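You operate a simulated robot arm through the tools that you are given. There is no shell and no other tool.

Carry out the task below with a simulated robot arm. There is one attempt and no reset: what you move stays moved.

## Task
Wind 20 cm of turf off by hand, then set the brake.
Fine: the cradle is locked out; leave isolator and padlock as they are. Zero the green display first; blue clutch lever to HAND for the black bar wheel, back to MOTOR at the end.

Only the result counts: the job must be done as asked and must still hold three seconds after the hand-in. Knocking over, shifting, dropping, spilling or breaking anything else fails it.

## Robot
A 7-joint arm with a three-finger gripper on a trunk, on a base that moves. Base frame: it is fixed to the floor where the robot stands at the start and does not move with it; the origin is under the middle of the robot, x ahead of it, y to its left, z up. Lengths are in mm, angles in degrees, forces in N, time in s.
With the tool pointing down near the work surface it reaches from about 400 to 920 mm from the robot's upright axis, wherever it stands. Its first joint turns from -166.0 to 166.0 degrees. Places, roughly: black bar wheel [2100, -1900, 800]; blue clutch lever [2100, -2000, 600]; brass dial [1900, -900, 700]; cradle isolator [1700, -500, 1000]; cradle reset button [1600, -500, 800]; cradle start button [1600, -500, 1000]; cradle stop button [1600, -500, 900]; green display [2100, -1900, 1000]; green pump plunger [2100, -700, 700]; minus button [2000, -500, 900]; plus button [1900, -500, 900]; red brake lever [2100, -1800, 600]; small white knob [2100, -1800, 1000]; small yellow knob [2000, -900, 1000]; white bar knob [2000, -700, 800]; yellow button [2100, -2000, 1000]; yellow padlock [1750, -500, 1000]. Payload 2.69 kg.
The TCP is the grasp point between the finger pads, 29 mm short of the fingertips. In the tool frame z runs along the fingers and y along their closing line. The gripper opens to 120 mm; its body begins 78 mm behind the TCP.
Orientation is that of the tool frame in the base frame, as [roll, pitch, yaw] about the fixed x, y, z axes, in that order (R = Rz(yaw) Ry(pitch) Rx(roll)). With the fingers straight down and closing along the base's y, the tool's x points along the base's -x, its y along +y and its z along -z.

## Interface
- The arm moves only by the tool send_rows. Its argument "series" is a list of rows, each an object of numbers (a shift or turn left out is 0, a gripper value left out holds the last): "dx", "dy", "dz": the shift along the tool's x, y, z in units of 200 mm (1.0 is 200 mm); "ax", "ay", "az": the turn, a rotation vector about the tool's x, y, z in units of 120 degrees (1.0 is 120 degrees); "fingers": the closure in counts, from 0 (fully open) to 255 (shut). In form: [{"dx": .., "dy": .., "dz": .., "ax": .., "ay": .., "az": .., "fingers": ..}, ...]. A call has 1 to 20 rows; each row is the pose to reach, as a shift and turn from the pose commanded when the call began, along the tool's axes at that moment. A call with a number of a shift or a turn outside -1 to 1 is refused whole. Each row takes 0.2 s and may step no farther than 50 mm and 8.6 degrees from the row before; otherwise, or with a gripper value out of range, the whole call is refused. A pose out of reach is approached as far as the arm can. The call stops where the force on the tool passes 90 N (or 10 N more than at its start, if that is more) or the arm is blocked; 0.2 s more then pass. Each finger travels about 40 mm/s and halts on what it meets, pressing with about 25 N; the grip force reading is that of the motor and also rises with nothing between the fingers. The clock runs only during rows and for 0.2 s after the last one: add rows that repeat a pose to give the fingers time. The reply holds the time, the measured pose of the TCP, the force on the tool along the base axes, the opening and the grip force, in the units named above and with some noise, with the torque about the TCP (base axes, N m) and any sound that the robot's microphone picked up.
- Cameras (640 x 400 px; columns grow to the right, rows downward): "scene" is now at [238, 18.2, 1321.5]; the picture's right is [0.22, -0.98, 0.00], its down [-0.63, -0.14, -0.77] and it looks along [0.75, 0.17, -0.64] (base axes); focal length 262 px, centre (320, 200). "wrist" rides on the gripper at [63, 0, -104] in the tool frame; the picture's right is [0.01, 1.00, 0.00], its down [-0.83, 0.00, -0.56] and it looks along [-0.56, 0.00, 0.83] (tool axes); focal length 275 px, centre (320, 200). There is no depth. A picture from a camera that has moved, and an enlarged one, comes with that camera's place and axes in the base frame and with its lens.
- snapshot(camera): a new picture of that camera. The clock stands still meanwhile.
- slide_trunk(by): slides the trunk up (or, below 0, down) by that many mm; the arm and the scene camera ride with it, the base frame stays. It gives what a move gives, with no picture.
- steer(legs): drives the robot by 1 to 6 legs, each [ahead, left, turn to the left] in mm, mm and degrees, along the robot's own axes; the way and the turn of a leg run together, so that a leg with both is an arc; at most 1500 mm and 180 degrees a leg. The arm and the cameras ride along, it lands a little off, and it stops where it bumps. It gives what a move gives.
- turn_head(pan, tilt): turns the head with the scene camera to pan (to the left, within 86 degrees either way) and tilt (down, from -29 to 69), counted from straight ahead of the robot. It gives what a move gives.
- enlarge(camera, box): a new picture of the part [left, top, right, bottom] of that camera's present view, enlarged. The clock stands still meanwhile.
- hand_in(): hands the job in; it is judged then, once.

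Nothing tells you exact positions but the pictures and the camera data. Unless the task says otherwise, let go and move clear before handing in.

The tools are called after "Emit:" as name(argument=value, ...) on one line, values as JSON. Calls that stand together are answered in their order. send_rows: Moves the arm, as the interface text tells. Its arguments: {"type":"object","properties":{"series":{"type":"array"}},"required":["series"]} The other tools are called the same way: slide_trunk (by) moves the trunk up or down; steer (legs) drives the base; turn_head (pan, tilt) turns the head that bears the scene camera; snapshot (camera) takes a picture; enlarge (camera, box) takes an enlarged picture of a part of a camera's view; hand_in () hands the job in.

At the start:

```text
time_s: 0.0
eef_pos: [463.4, 181.1, 1123.1]
tcp_rot: [-180.0, 0.0, 180.0]
force: [0.6, 0.4, -0.8]
moment: [0.01, 0.02, -0.05]
grip_width: 120.0
grasp_force: 0.0
trunk travel left (down, up): [-575.0, 38.0]
robot x, y, heading: [4.5, -1.5, 0.1]
head pan, tilt (commanded): [12.6, 40.0]
```

scene: 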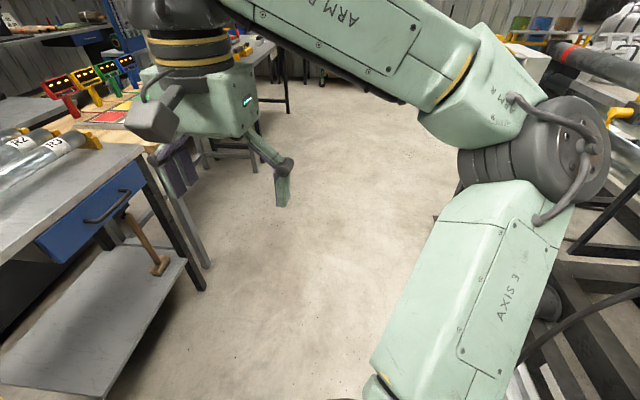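
wrist: 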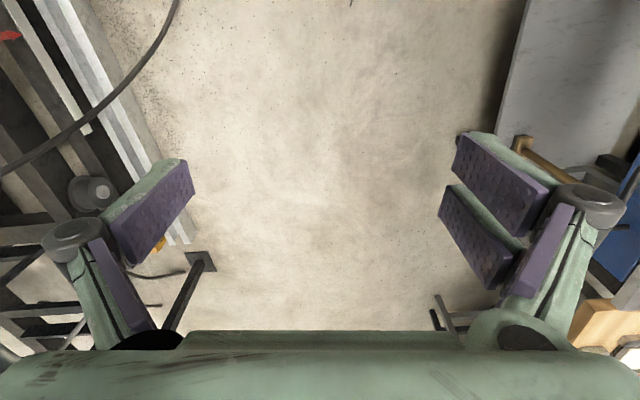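

I see the workshop floor between benches on the left and a frame on the right; the machine with the wheel should be ahead and to my right. I'll turn the head to look there before moving anything.

Emit:
turn_head(pan=-42, tilt=15)

```text
time_s: 1.2
eef_pos: [464.1, 179.8, 1123.6]
tcp_rot: [-180.0, 0.0, 179.9]
force: [0.5, 0.4, 0.5]
moment: [0.0, -0.01, 0.01]
grip_width: 119.8
grasp_force: 0.1
trunk travel left (down, up): [-575.0, 38.0]
robot x, y, heading: [-1.4, 0.2, 0.2]
head pan, tilt (commanded): [-42.0, 15.0]
```

The head has turned toward the right; now I take a picture to find the turf machine.

Emit:
snapshot(camera="scene")

```text
taken
camera scene: at [224.5, -62.9, 1360.9], right [-0.67, -0.74, 0.0], down [-0.19, 0.17, -0.97], along [0.72, -0.65, -0.26], focal length 262 px, centre (320, 200)
```

scene: 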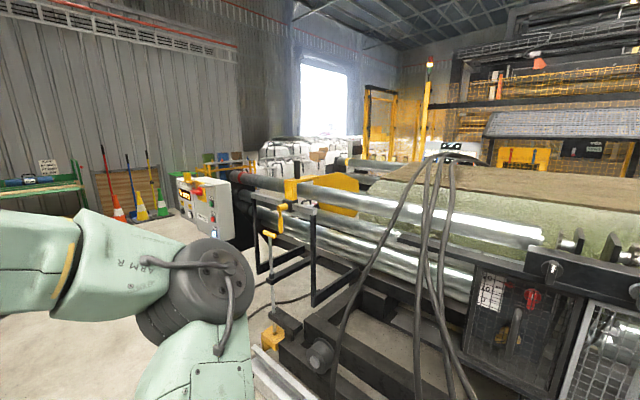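

A big turf roll in a cradle is on the right, with a grey control cabinet at about pixel (205,210). I'll enlarge several parts to identify the controls.

Emit:
enlarge(camera="scene", box=[150, 140, 350, 265])

Emit:
enlarge(camera="scene", box=[240, 150, 440, 275])

Emit:
enlarge(camera="scene", box=[440, 200, 640, 400])

```text
3.20 times, centred on (250, 202) of scene
camera zoom: at [224.5, -62.9, 1360.9], right [-0.67, -0.74, 0.0], down [-0.19, 0.17, -0.97], along [0.72, -0.65, -0.26], focal length 837 px, centre (544, 192)
```

zoom: 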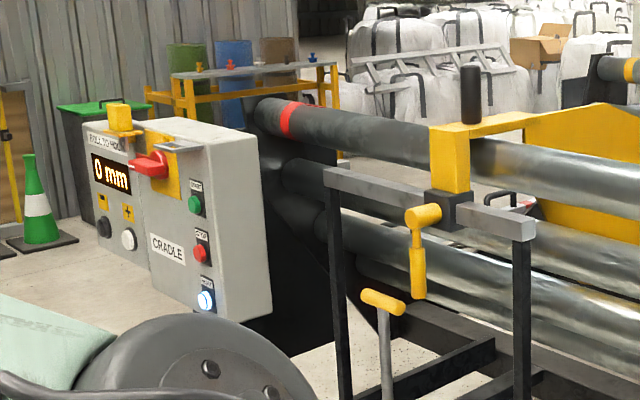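

```text
3.20 times, centred on (340, 212) of scene
camera zoom: at [224.5, -62.9, 1360.9], right [-0.67, -0.74, 0.0], down [-0.19, 0.17, -0.97], along [0.72, -0.65, -0.26], focal length 837 px, centre (256, 160)
```

zoom: 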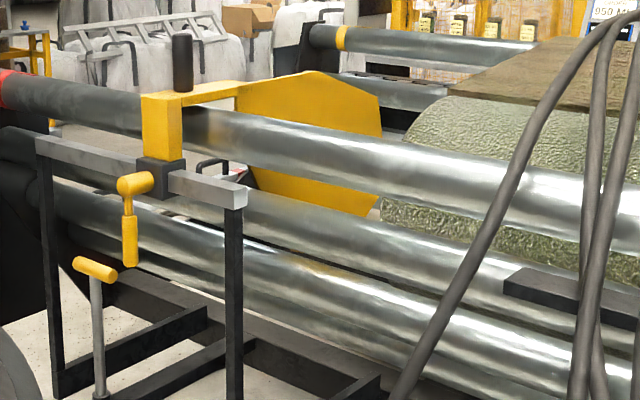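

```text
2.00 times, centred on (540, 300) of scene
camera zoom: at [224.5, -62.9, 1360.9], right [-0.67, -0.74, 0.0], down [-0.19, 0.17, -0.97], along [0.72, -0.65, -0.26], focal length 523 px, centre (-120, 0)
```

zoom: 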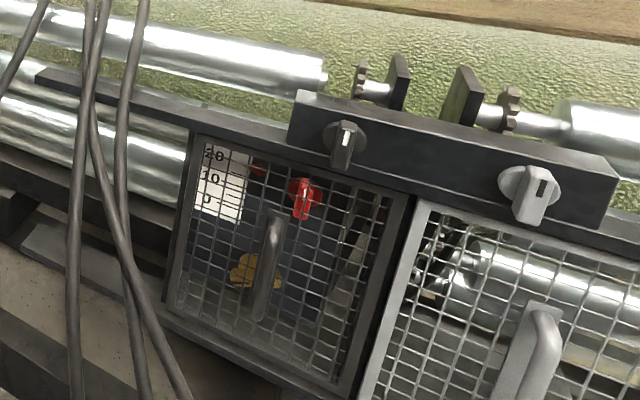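

The cabinet with the locked-out isolator is near (1650,-500). The hand wheel panel should be on the far end of the machine near (2100,-1900); I look further around.

Emit:
turn_head(pan=-75, tilt=20)

```text
time_s: 2.2
eef_pos: [463.3, 180.2, 1124.0]
tcp_rot: [-180.0, 0.0, -180.0]
force: [-0.5, -0.5, 0.3]
moment: [0.0, 0.01, -0.01]
grip_width: 119.8
grasp_force: 0.1
trunk travel left (down, up): [-575.0, 38.0]
robot x, y, heading: [4.7, -1.8, 0.0]
head pan, tilt (commanded): [-75.0, 20.0]
```

Head turned further right; taking a picture.

Emit:
snapshot(camera="scene")

Emit:
enlarge(camera="scene", box=[0, 0, 320, 200])

```text
taken
camera scene: at [179.2, -90.3, 1352.8], right [-0.97, -0.26, 0.0], down [-0.09, 0.33, -0.94], along [0.24, -0.91, -0.34], focal length 262 px, centre (320, 200)
```

scene: 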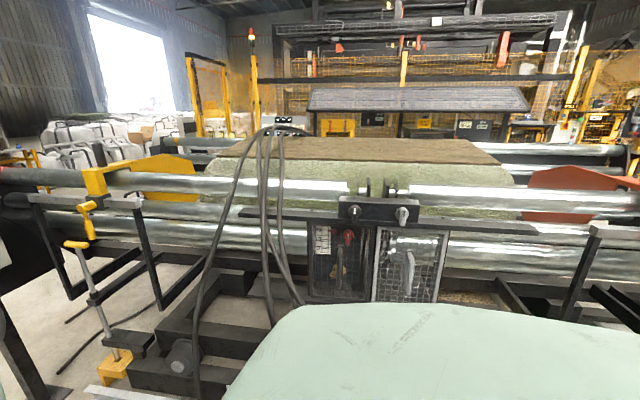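

```text
2.00 times, centred on (160, 100) of scene
camera zoom: at [179.2, -90.3, 1352.8], right [-0.97, -0.26, 0.0], down [-0.09, 0.33, -0.94], along [0.24, -0.91, -0.34], focal length 523 px, centre (640, 400)
```

zoom: 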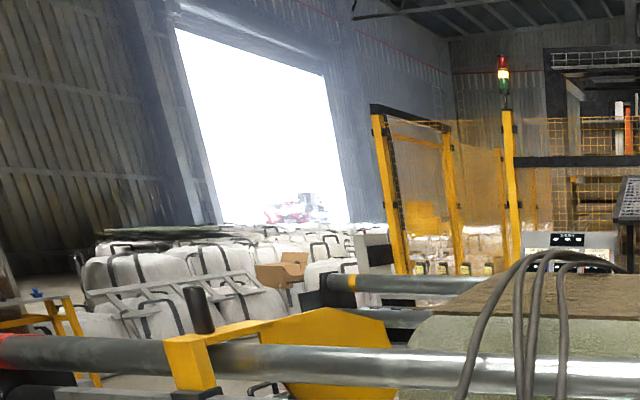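

The cabinet faces +y at y≈-500, and the hand-wheel panel at x≈2100, y≈-1900 appears edge-on behind the rollers, likely facing +x. I'll look straight ahead to plan a driving route around.

Emit:
turn_head(pan=-15, tilt=15)

Emit:
snapshot(camera="scene")

Emit:
turn_head(pan=25, tilt=15)

Emit:
snapshot(camera="scene")

```text
time_s: 3.5
eef_pos: [463.5, 179.6, 1124.4]
tcp_rot: [180.0, 0.0, -179.9]
force: [-0.3, -0.3, 0.8]
moment: [0.0, 0.03, 0.0]
grip_width: 120.1
grasp_force: 0.1
trunk travel left (down, up): [-575.0, 38.0]
robot x, y, heading: [1.2, -0.1, 0.2]
head pan, tilt (commanded): [-15.0, 15.0]
```

```text
taken
camera scene: at [245.2, -24.6, 1360.9], right [-0.26, -0.97, 0.0], down [-0.25, 0.07, -0.97], along [0.93, -0.25, -0.26], focal length 262 px, centre (320, 200)
```

scene: 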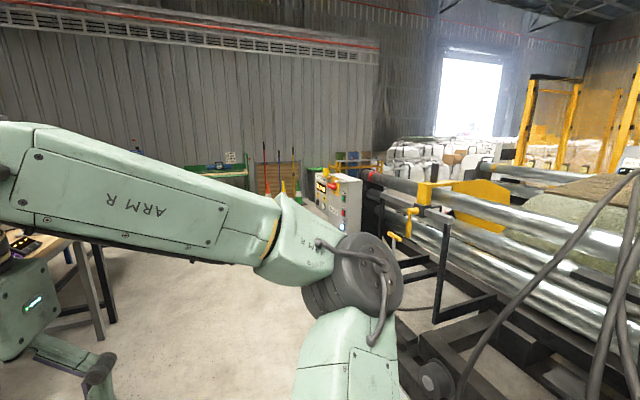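

```text
time_s: 4.6
eef_pos: [462.7, 181.8, 1125.0]
tcp_rot: [179.9, -0.1, 180.0]
force: [0.0, -0.2, 0.3]
moment: [-0.01, 0.0, 0.0]
grip_width: 119.9
grasp_force: 0.1
trunk travel left (down, up): [-575.0, 38.0]
robot x, y, heading: [2.4, 2.1, 0.1]
head pan, tilt (commanded): [25.0, 15.0]
```

```text
taken
camera scene: at [239.7, 39.0, 1361.0], right [0.42, -0.91, 0.0], down [-0.23, -0.11, -0.97], along [0.88, 0.41, -0.26], focal length 262 px, centre (320, 200)
```

scene: 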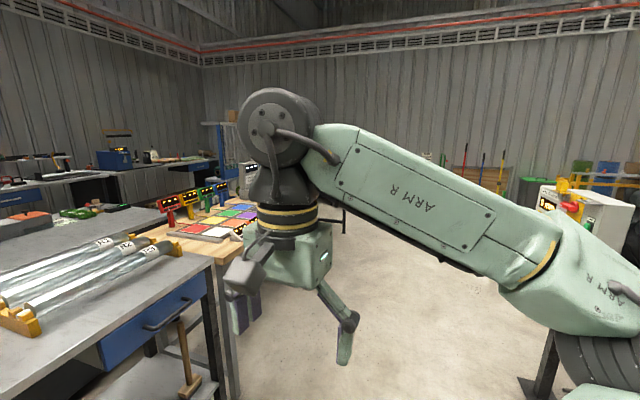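

There is an open corridor between the benches (y≳800) and the machine/cabinet (y≲-480). I'll drive ahead along its middle.

Emit:
steer(legs=[[1300, 150, 0]])

Emit:
turn_head(pan=-30, tilt=15)

Emit:
snapshot(camera="scene")

Emit:
turn_head(pan=-75, tilt=20)

Emit:
snapshot(camera="scene")

```text
time_s: 11.1
eef_pos: [1758.3, 316.8, 1123.7]
tcp_rot: [180.0, 0.0, 179.4]
force: [-0.7, 0.1, 0.0]
moment: [0.01, 0.03, 0.0]
grip_width: 119.9
grasp_force: 0.0
trunk travel left (down, up): [-575.0, 38.0]
robot x, y, heading: [1296.5, 138.4, -0.7]
head pan, tilt (commanded): [25.0, 15.0]
```

```text
time_s: 12.4
eef_pos: [1759.6, 318.5, 1125.2]
tcp_rot: [-179.9, 0.0, 179.5]
force: [0.8, 0.1, -0.5]
moment: [0.0, -0.01, -0.01]
grip_width: 120.2
grasp_force: 0.0
trunk travel left (down, up): [-575.0, 38.0]
robot x, y, heading: [1296.3, 139.9, -0.4]
head pan, tilt (commanded): [-30.0, 15.0]
```

```text
taken
camera scene: at [1528.9, 92.2, 1361.0], right [-0.51, -0.86, 0.0], down [-0.22, 0.13, -0.97], along [0.83, -0.49, -0.26], focal length 262 px, centre (320, 200)
```

scene: 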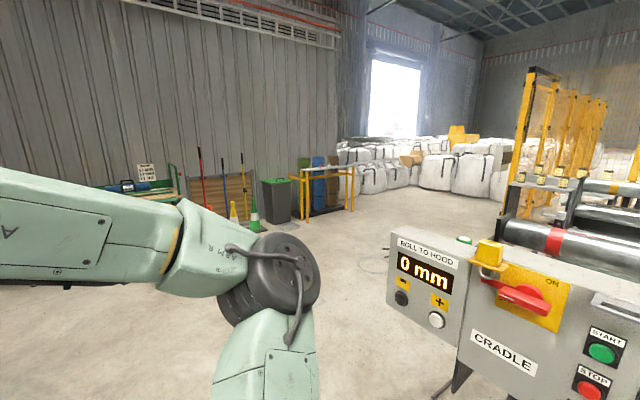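

```text
time_s: 13.5
eef_pos: [1759.4, 317.1, 1123.6]
tcp_rot: [179.9, -0.1, 179.4]
force: [-0.8, 1.3, 0.3]
moment: [0.01, 0.0, -0.01]
grip_width: 120.0
grasp_force: 0.2
trunk travel left (down, up): [-575.0, 38.0]
robot x, y, heading: [1295.0, 140.1, -0.6]
head pan, tilt (commanded): [-75.0, 20.0]
```

```text
taken
camera scene: at [1471.7, 49.5, 1352.8], right [-0.97, -0.25, 0.0], down [-0.09, 0.33, -0.94], along [0.23, -0.91, -0.34], focal length 262 px, centre (320, 200)
```

scene: 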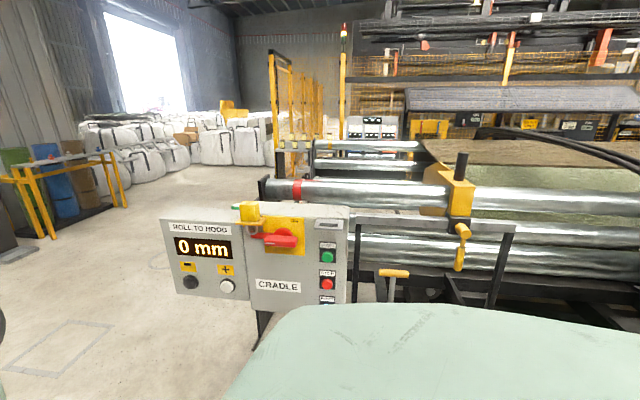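

Beyond the cabinet there is wide open floor. I'll drive past the cabinet to x≈2900, turn right and look along the machine's end.

Emit:
steer(legs=[[1500, 0, 0], [200, 0, 0], [0, 0, -100]])

Emit:
turn_head(pan=-35, tilt=18)

Emit:
snapshot(camera="scene")

Emit:
turn_head(pan=20, tilt=18)

Emit:
snapshot(camera="scene")

```text
time_s: 26.4
eef_pos: [3054.5, -372.9, 1122.9]
tcp_rot: [180.0, 0.0, 77.5]
force: [-0.6, -0.6, -0.7]
moment: [0.03, -0.01, 0.0]
grip_width: 120.6
grasp_force: 0.1
trunk travel left (down, up): [-575.0, 38.0]
robot x, y, heading: [2982.9, 117.6, -102.8]
head pan, tilt (commanded): [-75.0, 20.0]
```

```text
time_s: 27.5
eef_pos: [3053.0, -375.0, 1124.9]
tcp_rot: [-180.0, 0.0, 77.5]
force: [0.5, 0.5, 0.6]
moment: [-0.01, -0.02, -0.04]
grip_width: 119.7
grasp_force: 0.1
trunk travel left (down, up): [-575.0, 38.0]
robot x, y, heading: [2978.9, 116.7, -102.5]
head pan, tilt (commanded): [-35.0, 18.0]
```

```text
taken
camera scene: at [2874.4, -98.4, 1356.1], right [-0.67, 0.74, 0.0], down [0.23, 0.21, -0.95], along [-0.7, -0.64, -0.31], focal length 262 px, centre (320, 200)
```

scene: 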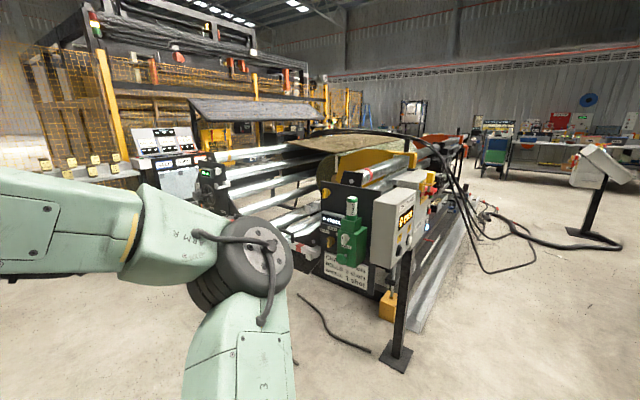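

```text
time_s: 28.8
eef_pos: [3053.9, -373.6, 1123.8]
tcp_rot: [-180.0, 0.1, 77.5]
force: [-0.2, 1.3, -1.0]
moment: [-0.01, -0.02, 0.0]
grip_width: 119.9
grasp_force: 0.1
trunk travel left (down, up): [-575.0, 38.0]
robot x, y, heading: [2975.7, 123.4, -102.3]
head pan, tilt (commanded): [20.0, 18.0]
```

```text
taken
camera scene: at [2955.4, -127.9, 1356.1], right [-0.99, -0.13, 0.0], down [-0.04, 0.31, -0.95], along [0.12, -0.94, -0.31], focal length 262 px, centre (320, 200)
```

scene: 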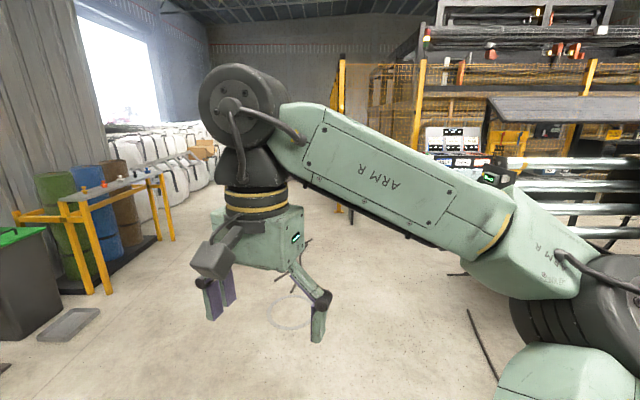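

I see the black end panel with a green display at pixel (205,172), facing +x. I'll enlarge it before driving closer.

Emit:
turn_head(pan=-25, tilt=18)

Emit:
enlarge(camera="scene", box=[160, 120, 320, 220])

Emit:
snapshot(camera="scene")

```text
time_s: 29.9
eef_pos: [3053.5, -374.6, 1124.2]
tcp_rot: [-180.0, 0.0, 77.6]
force: [-0.1, 0.4, 1.5]
moment: [0.02, 0.01, -0.03]
grip_width: 119.9
grasp_force: 0.1
trunk travel left (down, up): [-575.0, 38.0]
robot x, y, heading: [2981.0, 117.0, -102.6]
head pan, tilt (commanded): [-25.0, 18.0]
```

```text
4.00 times, centred on (240, 170) of scene
camera zoom: at [2886.5, -109.4, 1356.1], right [-0.79, 0.61, 0.0], down [0.19, 0.25, -0.95], along [-0.58, -0.75, -0.31], focal length 1046 px, centre (640, 320)
```

zoom: 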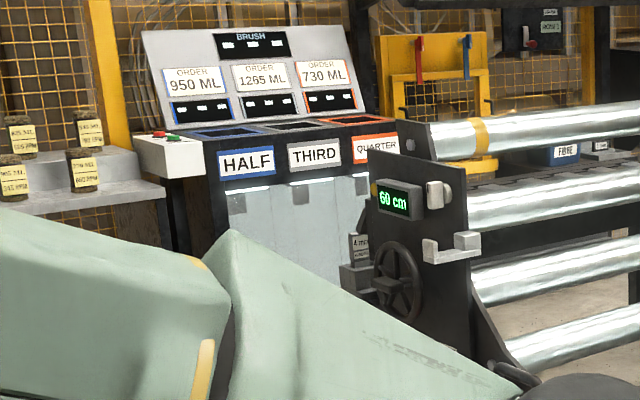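

```text
taken
camera scene: at [2886.5, -109.4, 1356.1], right [-0.79, 0.61, 0.0], down [0.19, 0.25, -0.95], along [-0.58, -0.75, -0.31], focal length 262 px, centre (320, 200)
```

scene: 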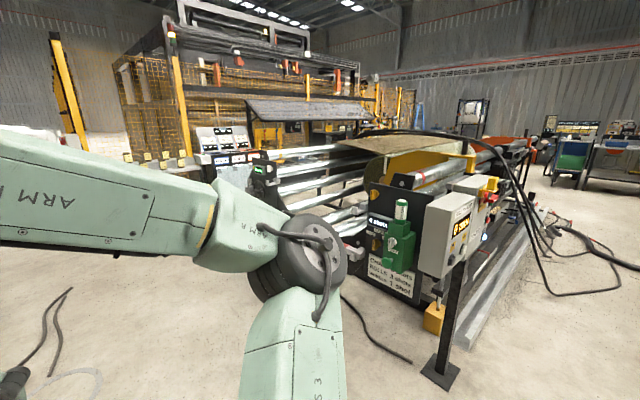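

The black panel with the "60 cm" green display, spoked black wheel, and a white knob is visible at the far end. I'll drive to about (2950,-1300) to look at it head on.

Emit:
steer(legs=[[1383, 309, 0], [0, 0, -50]])

Emit:
turn_head(pan=0, tilt=25)

Emit:
snapshot(camera="scene")

Emit:
turn_head(pan=60, tilt=25)

Emit:
snapshot(camera="scene")

```text
time_s: 39.2
eef_pos: [2676.1, -1666.8, 1123.4]
tcp_rot: [180.0, 0.0, 28.5]
force: [0.3, 0.6, 0.3]
moment: [0.03, -0.02, -0.01]
grip_width: 119.8
grasp_force: 0.0
trunk travel left (down, up): [-575.0, 38.0]
robot x, y, heading: [2993.7, -1290.0, -151.3]
head pan, tilt (commanded): [-25.0, 18.0]
```

```text
time_s: 40.1
eef_pos: [2677.2, -1666.8, 1123.5]
tcp_rot: [-180.0, 0.0, 28.4]
force: [0.0, -0.1, -1.1]
moment: [-0.02, -0.04, 0.04]
grip_width: 119.9
grasp_force: 0.1
trunk travel left (down, up): [-575.0, 38.0]
robot x, y, heading: [3001.8, -1285.0, -151.7]
head pan, tilt (commanded): [0.0, 25.0]
```

```text
taken
camera scene: at [2779.6, -1406.1, 1344.7], right [-0.48, 0.88, 0.0], down [0.37, 0.2, -0.91], along [-0.8, -0.43, -0.42], focal length 262 px, centre (320, 200)
```

scene: 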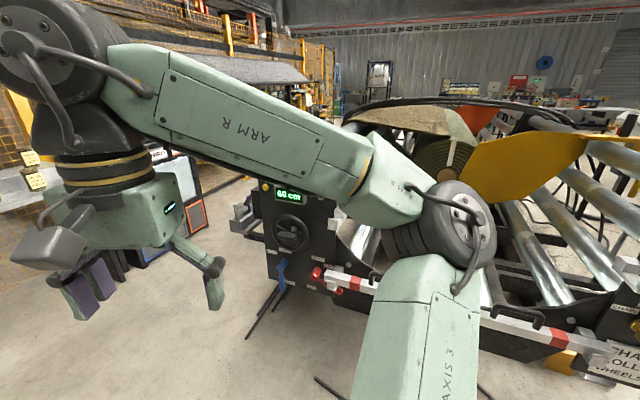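

```text
time_s: 41.4
eef_pos: [2677.4, -1666.3, 1123.6]
tcp_rot: [180.0, 0.0, 28.5]
force: [0.5, -0.1, -0.1]
moment: [0.02, 0.02, -0.02]
grip_width: 120.1
grasp_force: 0.0
trunk travel left (down, up): [-575.0, 38.0]
robot x, y, heading: [2997.9, -1285.9, -151.6]
head pan, tilt (commanded): [60.0, 25.0]
```

```text
taken
camera scene: at [2858.1, -1454.4, 1344.7], right [-1.0, 0.03, 0.0], down [0.01, 0.42, -0.91], along [-0.02, -0.91, -0.42], focal length 262 px, centre (320, 200)
```

scene: 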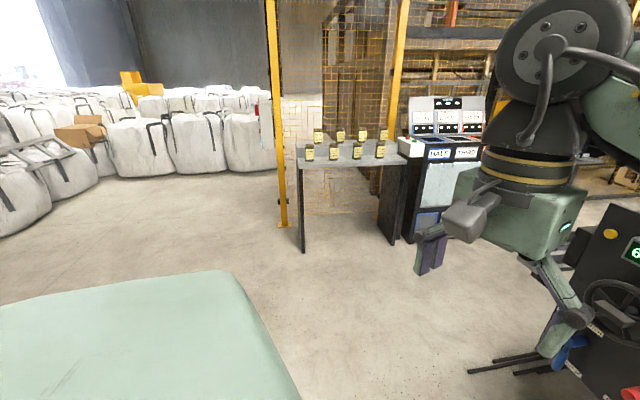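

The panel shows a black wheel, a blue lever lower left and a red lever lower right, and behind me the floor is clear (table at y≈-3300). I'll square up to the panel at about (2880,-1900), facing -x.

Emit:
steer(legs=[[0, 0, -28.4], [110, 600, 0]])

Emit:
turn_head(pan=0, tilt=30)

Emit:
snapshot(camera="scene")

Emit:
snapshot(camera="wrist")

```text
time_s: 47.9
eef_pos: [2424.9, -2053.8, 1124.8]
tcp_rot: [180.0, -0.1, -0.5]
force: [-0.3, -0.6, 0.2]
moment: [0.0, -0.05, -0.03]
grip_width: 120.0
grasp_force: 0.0
trunk travel left (down, up): [-575.0, 38.0]
robot x, y, heading: [2893.5, -1880.5, 179.6]
head pan, tilt (commanded): [60.0, 25.0]
```

```text
time_s: 49.2
eef_pos: [2425.6, -2053.0, 1124.2]
tcp_rot: [180.0, 0.0, -0.6]
force: [0.0, -0.5, -0.8]
moment: [0.05, -0.01, -0.01]
grip_width: 120.1
grasp_force: 0.0
trunk travel left (down, up): [-575.0, 38.0]
robot x, y, heading: [2893.8, -1878.0, 179.3]
head pan, tilt (commanded): [0.0, 30.0]
```

```text
taken
camera scene: at [2643.4, -1875.6, 1336.8], right [0.01, 1.0, 0.0], down [0.5, 0.0, -0.87], along [-0.87, 0.01, -0.5], focal length 262 px, centre (320, 200)
```

scene: 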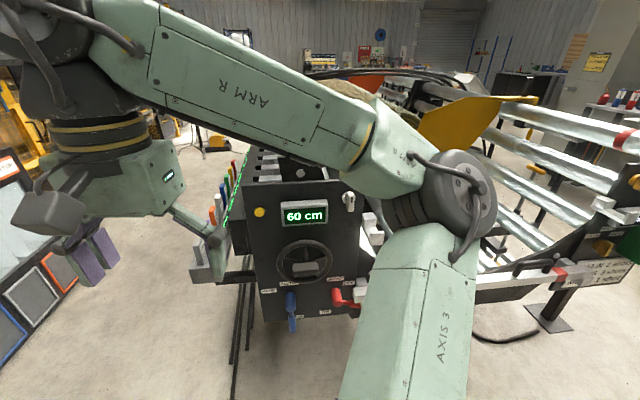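

```text
taken
camera wrist: at [2489.0, -2054.4, 1228.6], right [-0.01, -1.0, 0.0], down [-0.83, 0.0, 0.56], along [-0.56, 0.0, -0.83], focal length 275 px, centre (320, 200)
```

wrist: 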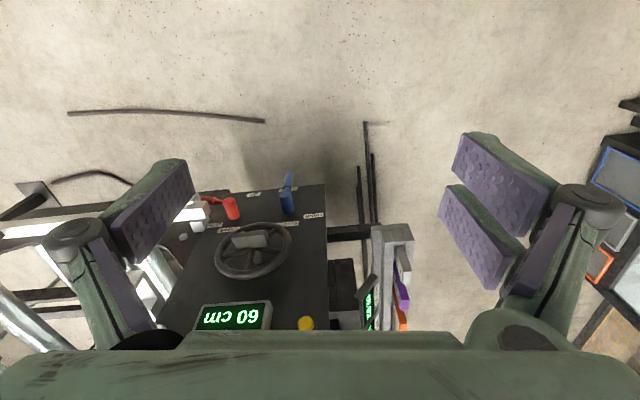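

The panel is straight ahead with yellow button, green "60 cm" display, white knob, black wheel, blue lever and red lever. I'll enlarge it to read the labels.

Emit:
enlarge(camera="scene", box=[240, 170, 380, 257])

Emit:
enlarge(camera="scene", box=[240, 250, 380, 337])

Emit:
enlarge(camera="scene", box=[180, 130, 340, 230])

```text
4.57 times, centred on (310, 214) of scene
camera zoom: at [2643.4, -1875.6, 1336.8], right [0.01, 1.0, 0.0], down [0.5, 0.0, -0.87], along [-0.87, 0.01, -0.5], focal length 1195 px, centre (366, 138)
```

zoom: 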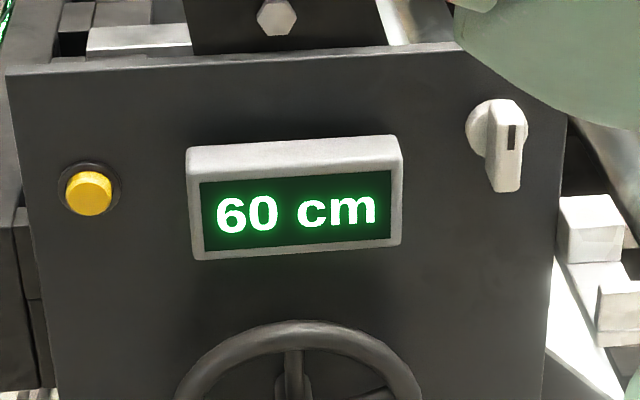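

```text
4.57 times, centred on (310, 294) of scene
camera zoom: at [2643.4, -1875.6, 1336.8], right [0.01, 1.0, 0.0], down [0.5, 0.0, -0.87], along [-0.87, 0.01, -0.5], focal length 1195 px, centre (366, -227)
```

zoom: 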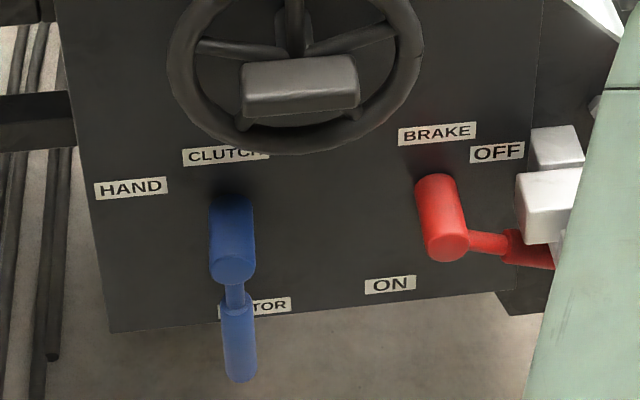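

```text
4.00 times, centred on (260, 180) of scene
camera zoom: at [2643.4, -1875.6, 1336.8], right [0.01, 1.0, 0.0], down [0.5, 0.0, -0.87], along [-0.87, 0.01, -0.5], focal length 1046 px, centre (560, 280)
```

zoom: 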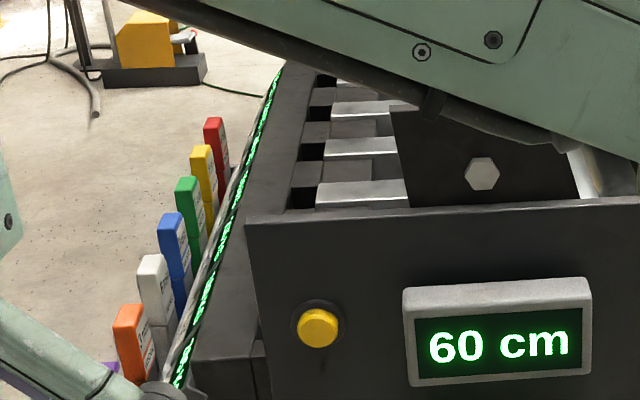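

The labels read: clutch HAND to the left, MOTOR straight down (now MOTOR); brake OFF to the right, ON straight down (now OFF). I'll back up a little and lower the trunk so the arm can work horizontally at the panel.

Emit:
steer(legs=[[-130, 0, 0]])

Emit:
slide_trunk(by=-220)

Emit:
snapshot(camera="scene")

```text
time_s: 50.5
eef_pos: [2553.1, -2055.3, 1124.6]
tcp_rot: [180.0, 0.1, -0.5]
force: [0.4, 0.2, 0.0]
moment: [0.01, 0.04, 0.03]
grip_width: 120.1
grasp_force: 0.0
trunk travel left (down, up): [-575.0, 38.0]
robot x, y, heading: [3021.5, -1878.5, 179.4]
head pan, tilt (commanded): [0.0, 30.0]
```

```text
time_s: 52.8
eef_pos: [2554.5, -2054.8, 903.5]
tcp_rot: [180.0, 0.0, -0.6]
force: [0.5, -0.2, 0.2]
moment: [0.01, 0.02, 0.01]
grip_width: 120.1
grasp_force: 0.0
trunk travel left (down, up): [-355.0, 258.0]
robot x, y, heading: [3018.5, -1877.0, 179.5]
head pan, tilt (commanded): [0.0, 30.0]
```

```text
taken
camera scene: at [2771.3, -1876.7, 1116.8], right [0.01, 1.0, 0.0], down [0.5, -0.01, -0.87], along [-0.87, 0.01, -0.5], focal length 262 px, centre (320, 200)
```

scene: 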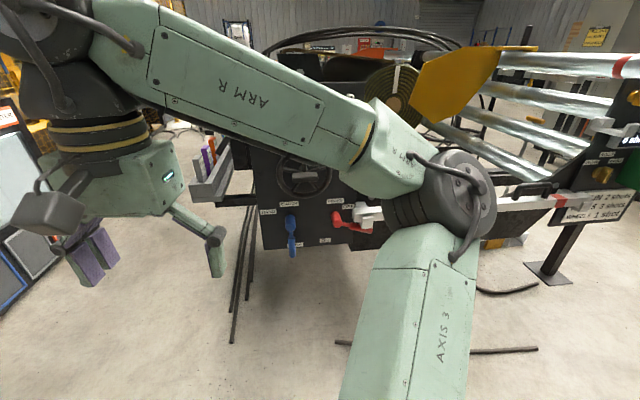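

Base and trunk are placed. Now I rotate the gripper to point horizontally at the panel while moving forward to about x=2355.

Emit:
send_rows(series=[{"dx": -0.083, "dy": -0.02, "dz": -0.02, "ay": -0.0625, "fingers": 0}, {"dx": -0.167, "dy": -0.04, "dz": -0.04, "ay": -0.125}, {"dx": -0.25, "dy": -0.06, "dz": -0.06, "ay": -0.1875}, {"dx": -0.333, "dy": -0.08, "dz": -0.08, "ay": -0.25}, {"dx": -0.417, "dy": -0.1, "dz": -0.1, "ay": -0.3125}, {"dx": -0.5, "dy": -0.12, "dz": -0.12, "ay": -0.375}, {"dx": -0.583, "dy": -0.14, "dz": -0.14, "ay": -0.4375}, {"dx": -0.667, "dy": -0.16, "dz": -0.16, "ay": -0.5}, {"dx": -0.75, "dy": -0.18, "dz": -0.18, "ay": -0.5625}, {"dx": -0.833, "dy": -0.2, "dz": -0.2, "ay": -0.625}, {"dx": -0.917, "dy": -0.22, "dz": -0.22, "ay": -0.6875}, {"dx": -1.0, "dy": -0.24, "dz": -0.24, "ay": -0.75}])

Emit:
snapshot(camera="wrist")

Emit:
snapshot(camera="scene")

```text
time_s: 55.4
eef_pos: [2353.1, -2003.1, 953.2]
tcp_rot: [4.5, 89.9, -176.1]
force: [0.5, -0.6, 0.3]
moment: [-0.01, 0.0, -0.01]
grip_width: 119.8
grasp_force: 0.0
trunk travel left (down, up): [-355.0, 258.0]
robot x, y, heading: [3017.2, -1881.6, 179.5]
head pan, tilt (commanded): [0.0, 30.0]
```

```text
taken
camera wrist: at [2458.0, -2005.2, 889.7], right [-0.01, -1.0, 0.0], down [0.56, -0.01, 0.83], along [-0.83, 0.01, 0.56], focal length 275 px, centre (320, 200)
```

wrist: 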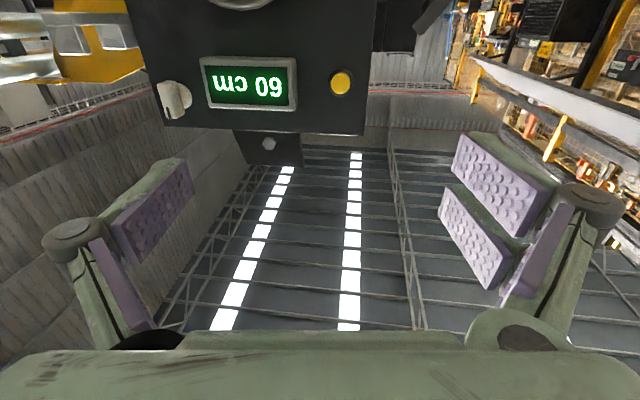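

```text
taken
camera scene: at [2771.2, -1876.7, 1116.8], right [0.01, 1.0, 0.0], down [0.5, -0.01, -0.87], along [-0.87, 0.01, -0.5], focal length 262 px, centre (320, 200)
```

scene: 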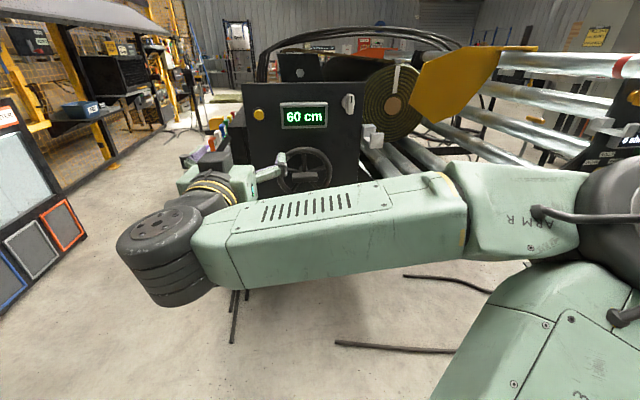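

The gripper is horizontal; the wrist camera is under it and looks upward. I'll roll the gripper 180° about its axis to put the camera on top.

Emit:
send_rows(series=[{"az": 0.07}, {"az": 0.14}, {"az": 0.21}, {"az": 0.28}, {"az": 0.35}, {"az": 0.42}, {"az": 0.49}, {"az": 0.56}, {"az": 0.63}, {"az": 0.69}, {"az": 0.75}])

Emit:
snapshot(camera="wrist")

```text
time_s: 57.8
eef_pos: [2353.6, -2004.9, 952.7]
tcp_rot: [89.9, -0.1, -90.6]
force: [1.0, -0.3, -1.1]
moment: [0.01, 0.02, -0.02]
grip_width: 120.1
grasp_force: 0.0
trunk travel left (down, up): [-355.0, 258.0]
robot x, y, heading: [3021.2, -1879.3, 179.6]
head pan, tilt (commanded): [0.0, 30.0]
```

```text
taken
camera wrist: at [2457.7, -2069.1, 952.1], right [0.0, 0.0, 1.0], down [0.56, 0.83, 0.0], along [-0.83, 0.56, 0.0], focal length 275 px, centre (320, 200)
```

wrist: 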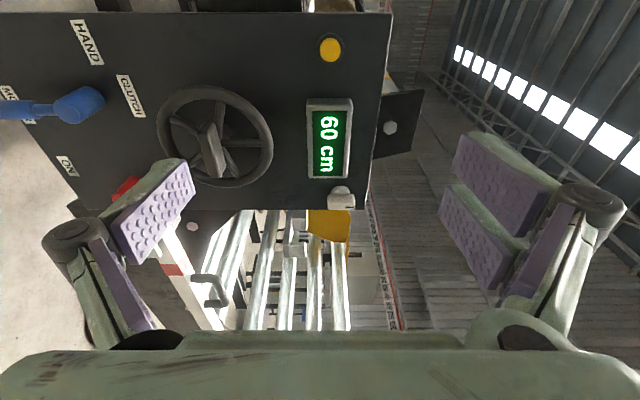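

From two views I place the yellow button near (2060,-2031,964), the wheel's bar near (2095,-1909,798), the lever hubs at z≈610. I'll close the fingers and approach in front of the yellow button, then look again.

Emit:
send_rows(series=[{"dx": 0.03, "dy": 0.01, "dz": 0.1, "fingers": 255}, {"dx": 0.06, "dy": 0.02, "dz": 0.2}, {"dx": 0.1, "dy": 0.04, "dz": 0.3}, {"dx": 0.13, "dy": 0.056, "dz": 0.4}, {"dx": 0.13, "dy": 0.056, "dz": 0.5}, {"dx": 0.13, "dy": 0.056, "dz": 0.5}, {"dx": 0.13, "dy": 0.056, "dz": 0.5}, {"dx": 0.13, "dy": 0.056, "dz": 0.5}, {"dx": 0.13, "dy": 0.056, "dz": 0.5}])

Emit:
snapshot(camera="wrist")

Emit:
snapshot(camera="scene")

```text
time_s: 59.8
eef_pos: [2254.3, -2029.0, 963.6]
tcp_rot: [90.0, -0.1, -90.6]
force: [1.4, -0.2, 0.3]
moment: [0.01, -0.04, 0.01]
grip_width: 0.0
grasp_force: 24.9
trunk travel left (down, up): [-355.0, 258.0]
robot x, y, heading: [3019.2, -1881.4, 179.7]
head pan, tilt (commanded): [0.0, 30.0]
```

```text
taken
camera wrist: at [2358.7, -2093.0, 964.1], right [0.0, 0.0, 1.0], down [0.56, 0.83, 0.0], along [-0.83, 0.56, 0.0], focal length 275 px, centre (320, 200)
```

wrist: 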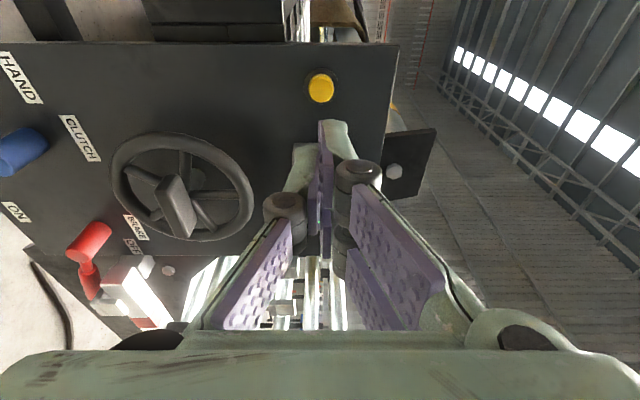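

```text
taken
camera scene: at [2771.2, -1876.7, 1116.8], right [0.01, 1.0, 0.0], down [0.5, -0.01, -0.87], along [-0.87, 0.01, -0.5], focal length 262 px, centre (320, 200)
```

scene: 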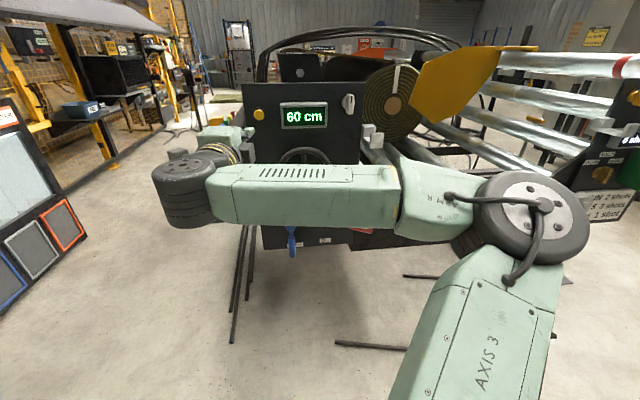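

The button is at about (2072,-2034,965), nearly on my axis. I'll advance to a few centimetres before contact.

Emit:
send_rows(series=[{"dx": 0.012, "dz": 0.15}, {"dx": 0.025, "dz": 0.3}, {"dx": 0.025, "dz": 0.45}, {"dx": 0.025, "dz": 0.6}, {"dx": 0.025, "dz": 0.66}])

Emit:
snapshot(camera="wrist")

Emit:
enlarge(camera="scene", box=[200, 70, 380, 182])

```text
time_s: 61.0
eef_pos: [2119.4, -2032.5, 960.5]
tcp_rot: [90.0, 0.0, -90.6]
force: [-0.1, 0.5, -0.2]
moment: [-0.01, 0.02, 0.0]
grip_width: 0.2
grasp_force: 25.1
trunk travel left (down, up): [-355.0, 258.0]
robot x, y, heading: [3022.4, -1876.6, 179.3]
head pan, tilt (commanded): [0.0, 30.0]
```

```text
taken
camera wrist: at [2225.3, -2097.6, 962.0], right [0.0, 0.0, 1.0], down [0.56, 0.83, 0.0], along [-0.83, 0.56, 0.0], focal length 275 px, centre (320, 200)
```

wrist: 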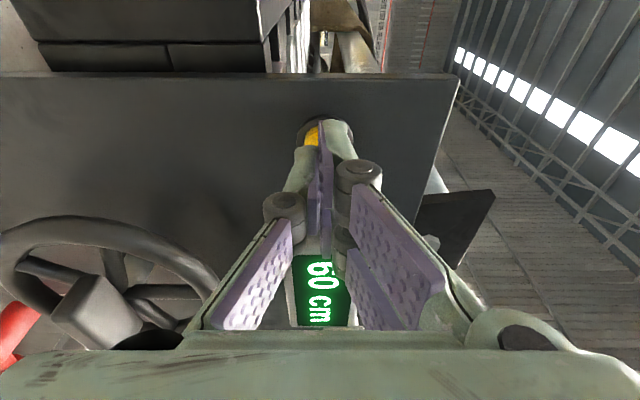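

```text
3.56 times, centred on (290, 126) of scene
camera zoom: at [2771.2, -1876.7, 1116.7], right [0.01, 1.0, 0.0], down [0.5, -0.01, -0.87], along [-0.87, 0.01, -0.5], focal length 930 px, centre (427, 463)
```

zoom: 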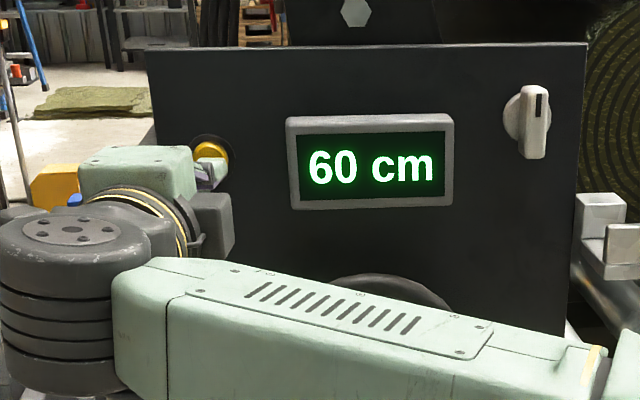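

Fingertips are just in front of the yellow button. I'll push in small steps and watch force and display.

Emit:
send_rows(series=[{"dz": 0.015}, {"dz": 0.03}, {"dz": 0.045}, {"dz": 0.06}, {"dz": 0.075}])

Emit:
enlarge(camera="scene", box=[200, 70, 380, 182])

```text
time_s: 62.2
eef_pos: [2106.7, -2034.4, 962.5]
tcp_rot: [90.0, 0.0, -90.6]
force: [-0.3, -0.7, -0.9]
moment: [0.03, -0.01, -0.01]
grip_width: 0.1
grasp_force: 25.0
trunk travel left (down, up): [-355.0, 258.0]
robot x, y, heading: [3016.1, -1877.8, 179.3]
head pan, tilt (commanded): [0.0, 30.0]
```

```text
3.56 times, centred on (290, 126) of scene
camera zoom: at [2771.2, -1876.7, 1116.7], right [0.01, 1.0, 0.0], down [0.5, -0.01, -0.87], along [-0.87, 0.01, -0.5], focal length 930 px, centre (427, 463)
```

zoom: 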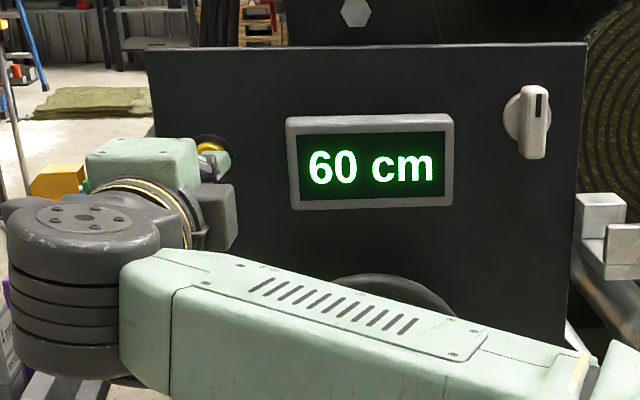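

No contact yet. I keep advancing in 2–3 mm steps.

Emit:
send_rows(series=[{"dz": 0.0125}, {"dz": 0.025}, {"dz": 0.0375}, {"dz": 0.05}, {"dz": 0.0625}])

Emit:
enlarge(camera="scene", box=[200, 70, 380, 182])

Emit:
snapshot(camera="wrist")

```text
time_s: 63.4
eef_pos: [2095.0, -2032.6, 964.8]
tcp_rot: [89.9, -0.1, -90.4]
force: [5.0, 1.1, -0.6]
moment: [0.03, 0.0, 0.03]
grip_width: 5.9
grasp_force: 28.3
trunk travel left (down, up): [-355.0, 258.0]
robot x, y, heading: [3019.4, -1877.1, 179.5]
head pan, tilt (commanded): [0.0, 30.0]
heard: click
```

```text
3.56 times, centred on (290, 126) of scene
camera zoom: at [2771.6, -1876.7, 1116.8], right [0.01, 1.0, 0.0], down [0.5, -0.01, -0.87], along [-0.87, 0.01, -0.5], focal length 930 px, centre (427, 463)
```

zoom: 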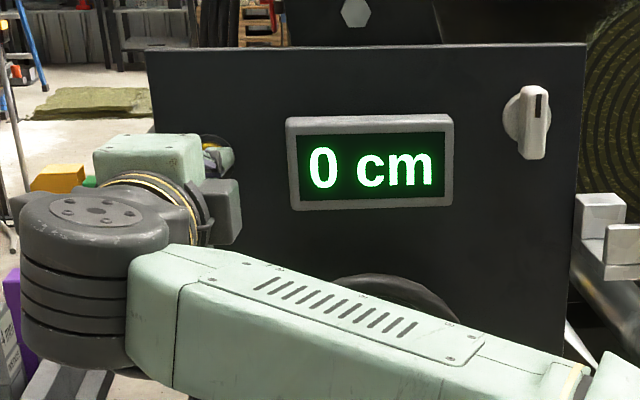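

```text
taken
camera wrist: at [2198.2, -2097.4, 963.9], right [0.0, 0.0, 1.0], down [0.56, 0.83, 0.0], along [-0.83, 0.56, 0.0], focal length 275 px, centre (320, 200)
```

wrist: 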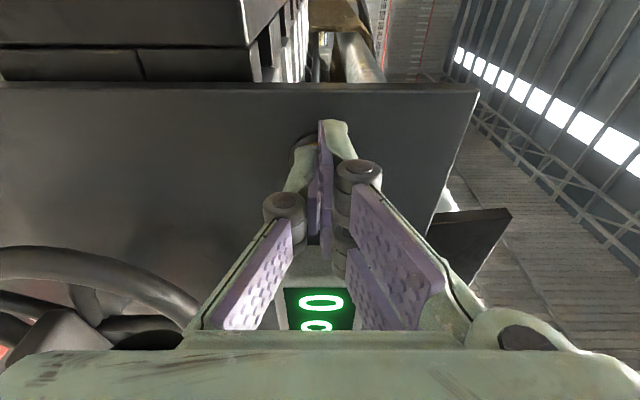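

The display now reads 0 cm. I'll back straight off the button, then move down to look at the clutch lever.

Emit:
send_rows(series=[{"dz": -0.2}, {"dz": -0.4}, {"dz": -0.6}, {"dz": -0.8}, {"dz": -1.0}])

Emit:
enlarge(camera="scene", box=[200, 70, 380, 182])

```text
time_s: 64.6
eef_pos: [2293.9, -2034.0, 964.3]
tcp_rot: [90.1, 0.0, -90.8]
force: [-0.7, 0.0, 0.2]
moment: [-0.02, 0.03, -0.03]
grip_width: 0.0
grasp_force: 28.5
trunk travel left (down, up): [-355.0, 258.0]
robot x, y, heading: [3017.6, -1874.1, 179.2]
head pan, tilt (commanded): [0.0, 30.0]
```

```text
3.56 times, centred on (290, 126) of scene
camera zoom: at [2771.2, -1876.7, 1116.7], right [0.01, 1.0, 0.0], down [0.5, -0.01, -0.87], along [-0.87, 0.01, -0.5], focal length 930 px, centre (427, 463)
```

zoom: 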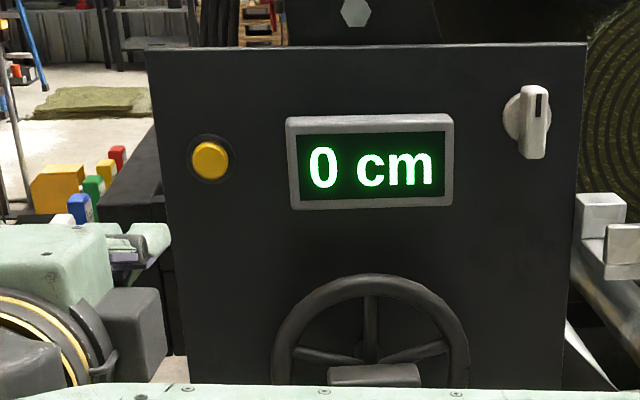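

Zero holds after release. Now I lower the trunk by 200 mm to bring the wheel and levers into a comfortable range, and tilt the head to suit.

Emit:
slide_trunk(by=-200)

Emit:
send_rows(series=[{"dx": -0.1, "dy": -0.2}, {"dx": -0.2, "dy": -0.4}, {"dx": -0.3, "dy": -0.5}, {"dx": -0.4, "dy": -0.6}, {"dx": -0.5, "dy": -0.65}, {"dx": -0.5, "dy": -0.65}])

Emit:
snapshot(camera="wrist")

Emit:
snapshot(camera="scene")

```text
time_s: 66.8
eef_pos: [2292.9, -2034.4, 764.6]
tcp_rot: [90.0, 0.0, -90.6]
force: [0.0, 0.0, -0.2]
moment: [0.01, -0.01, 0.0]
grip_width: 0.0
grasp_force: 29.2
trunk travel left (down, up): [-155.0, 458.0]
robot x, y, heading: [3019.0, -1878.3, 179.6]
head pan, tilt (commanded): [0.0, 30.0]
```

```text
time_s: 68.2
eef_pos: [2293.1, -1933.6, 633.5]
tcp_rot: [90.0, 0.0, -90.5]
force: [0.6, -0.4, 0.7]
moment: [-0.01, 0.0, 0.04]
grip_width: 0.0
grasp_force: 28.9
trunk travel left (down, up): [-155.0, 458.0]
robot x, y, heading: [3019.9, -1880.2, 179.2]
head pan, tilt (commanded): [0.0, 30.0]
```

```text
taken
camera wrist: at [2397.9, -1998.8, 633.2], right [0.0, 0.0, 1.0], down [0.56, 0.83, 0.0], along [-0.83, 0.56, 0.0], focal length 275 px, centre (320, 200)
```

wrist: 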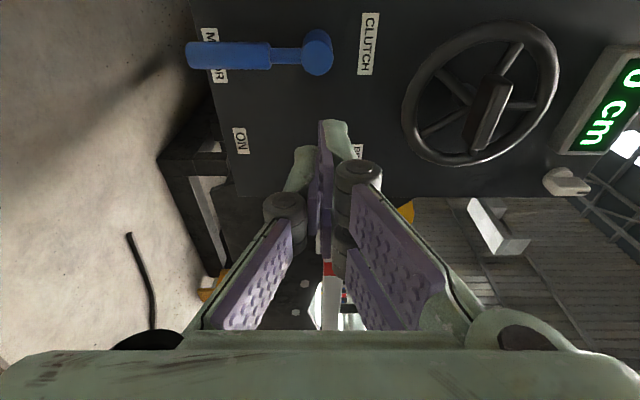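

```text
taken
camera scene: at [2771.2, -1876.8, 916.7], right [0.01, 1.0, 0.0], down [0.5, -0.01, -0.87], along [-0.87, 0.01, -0.5], focal length 262 px, centre (320, 200)
```

scene: 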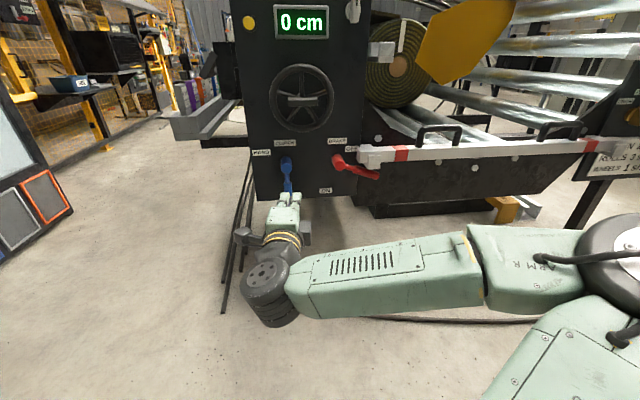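

Now both cameras see the levers well. I'll enlarge the lever area.

Emit:
enlarge(camera="scene", box=[230, 120, 390, 220])

Emit:
enlarge(camera="wrist", box=[160, 0, 400, 150])

```text
4.00 times, centred on (310, 170) of scene
camera zoom: at [2771.2, -1876.8, 916.7], right [0.01, 1.0, 0.0], down [0.5, -0.01, -0.87], along [-0.87, 0.01, -0.5], focal length 1046 px, centre (360, 320)
```

zoom: 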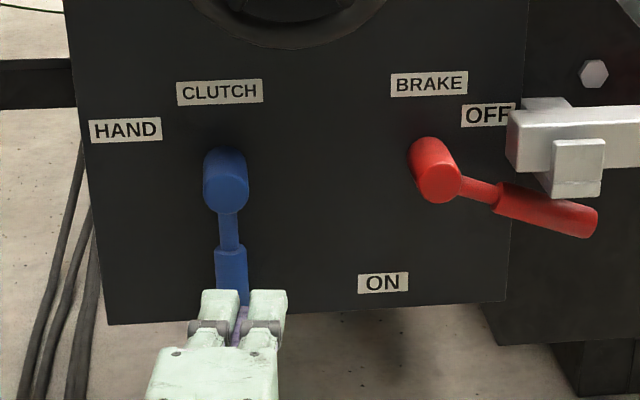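

```text
2.67 times, centred on (280, 75) of wrist
camera zoom: at [2397.9, -1998.8, 633.2], right [0.0, 0.0, 1.0], down [0.56, 0.83, 0.0], along [-0.83, 0.56, 0.0], focal length 734 px, centre (427, 533)
```

zoom: 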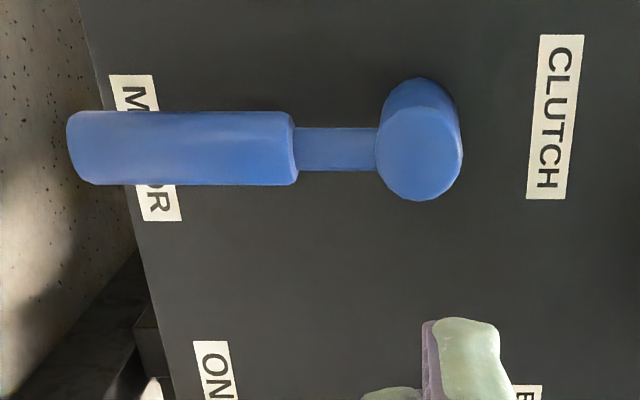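

Hub of the blue lever ≈ (2088,-1961,630), handle spans z≈497–580, panel face x≈2050. I'll bring the closed fingers to the right (+y) side of the handle, stopping short first to check.

Emit:
send_rows(series=[{"dx": -0.07, "dy": -0.15}, {"dx": -0.143, "dy": -0.3}, {"dx": -0.143, "dy": -0.4425}, {"dx": -0.143, "dy": -0.4425, "dz": 0.2}, {"dx": -0.143, "dy": -0.4425, "dz": 0.4}, {"dx": -0.143, "dy": -0.4425, "dz": 0.6}, {"dx": -0.143, "dy": -0.4425, "dz": 0.76}])

Emit:
snapshot(camera="wrist")

Emit:
enlarge(camera="scene", box=[230, 120, 390, 220])

```text
time_s: 69.8
eef_pos: [2240.2, -1951.2, 560.9]
tcp_rot: [96.0, -3.2, -92.4]
force: [-0.6, -0.6, 0.2]
moment: [0.01, -0.05, -0.03]
grip_width: 0.0
grasp_force: 28.1
out of reach, approached as far as the arm can: row 1, 2, 3, 4, 5, 6, 7
trunk travel left (down, up): [-155.0, 458.0]
robot x, y, heading: [3018.4, -1879.4, 179.3]
head pan, tilt (commanded): [0.0, 30.0]
```

```text
taken
camera wrist: at [2341.1, -2019.0, 576.1], right [-0.1, 0.05, 0.99], down [0.59, 0.81, 0.02], along [-0.8, 0.58, -0.11], focal length 275 px, centre (320, 200)
```

wrist: 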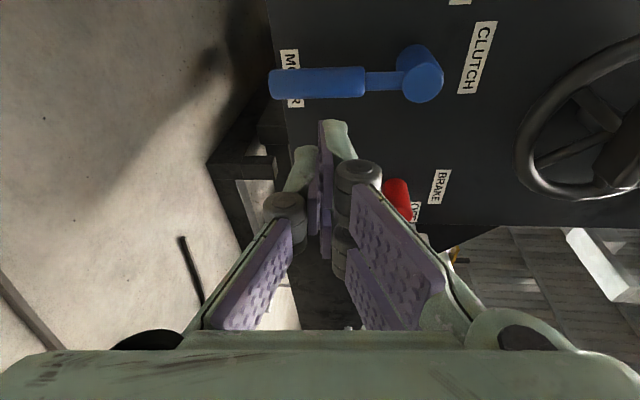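

```text
4.00 times, centred on (310, 170) of scene
camera zoom: at [2770.4, -1877.5, 916.2], right [0.01, 1.0, 0.0], down [0.5, 0.0, -0.87], along [-0.87, 0.01, -0.5], focal length 1046 px, centre (360, 320)
```

zoom: 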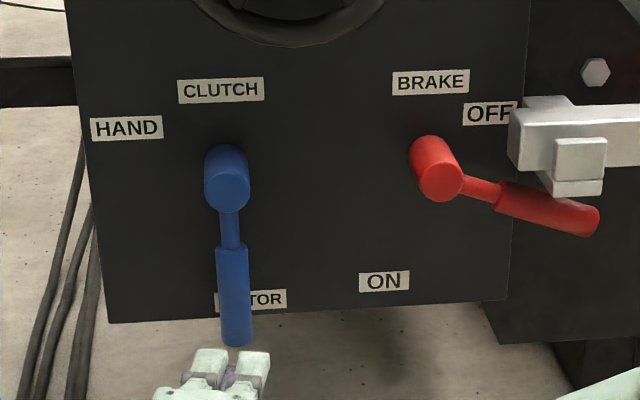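

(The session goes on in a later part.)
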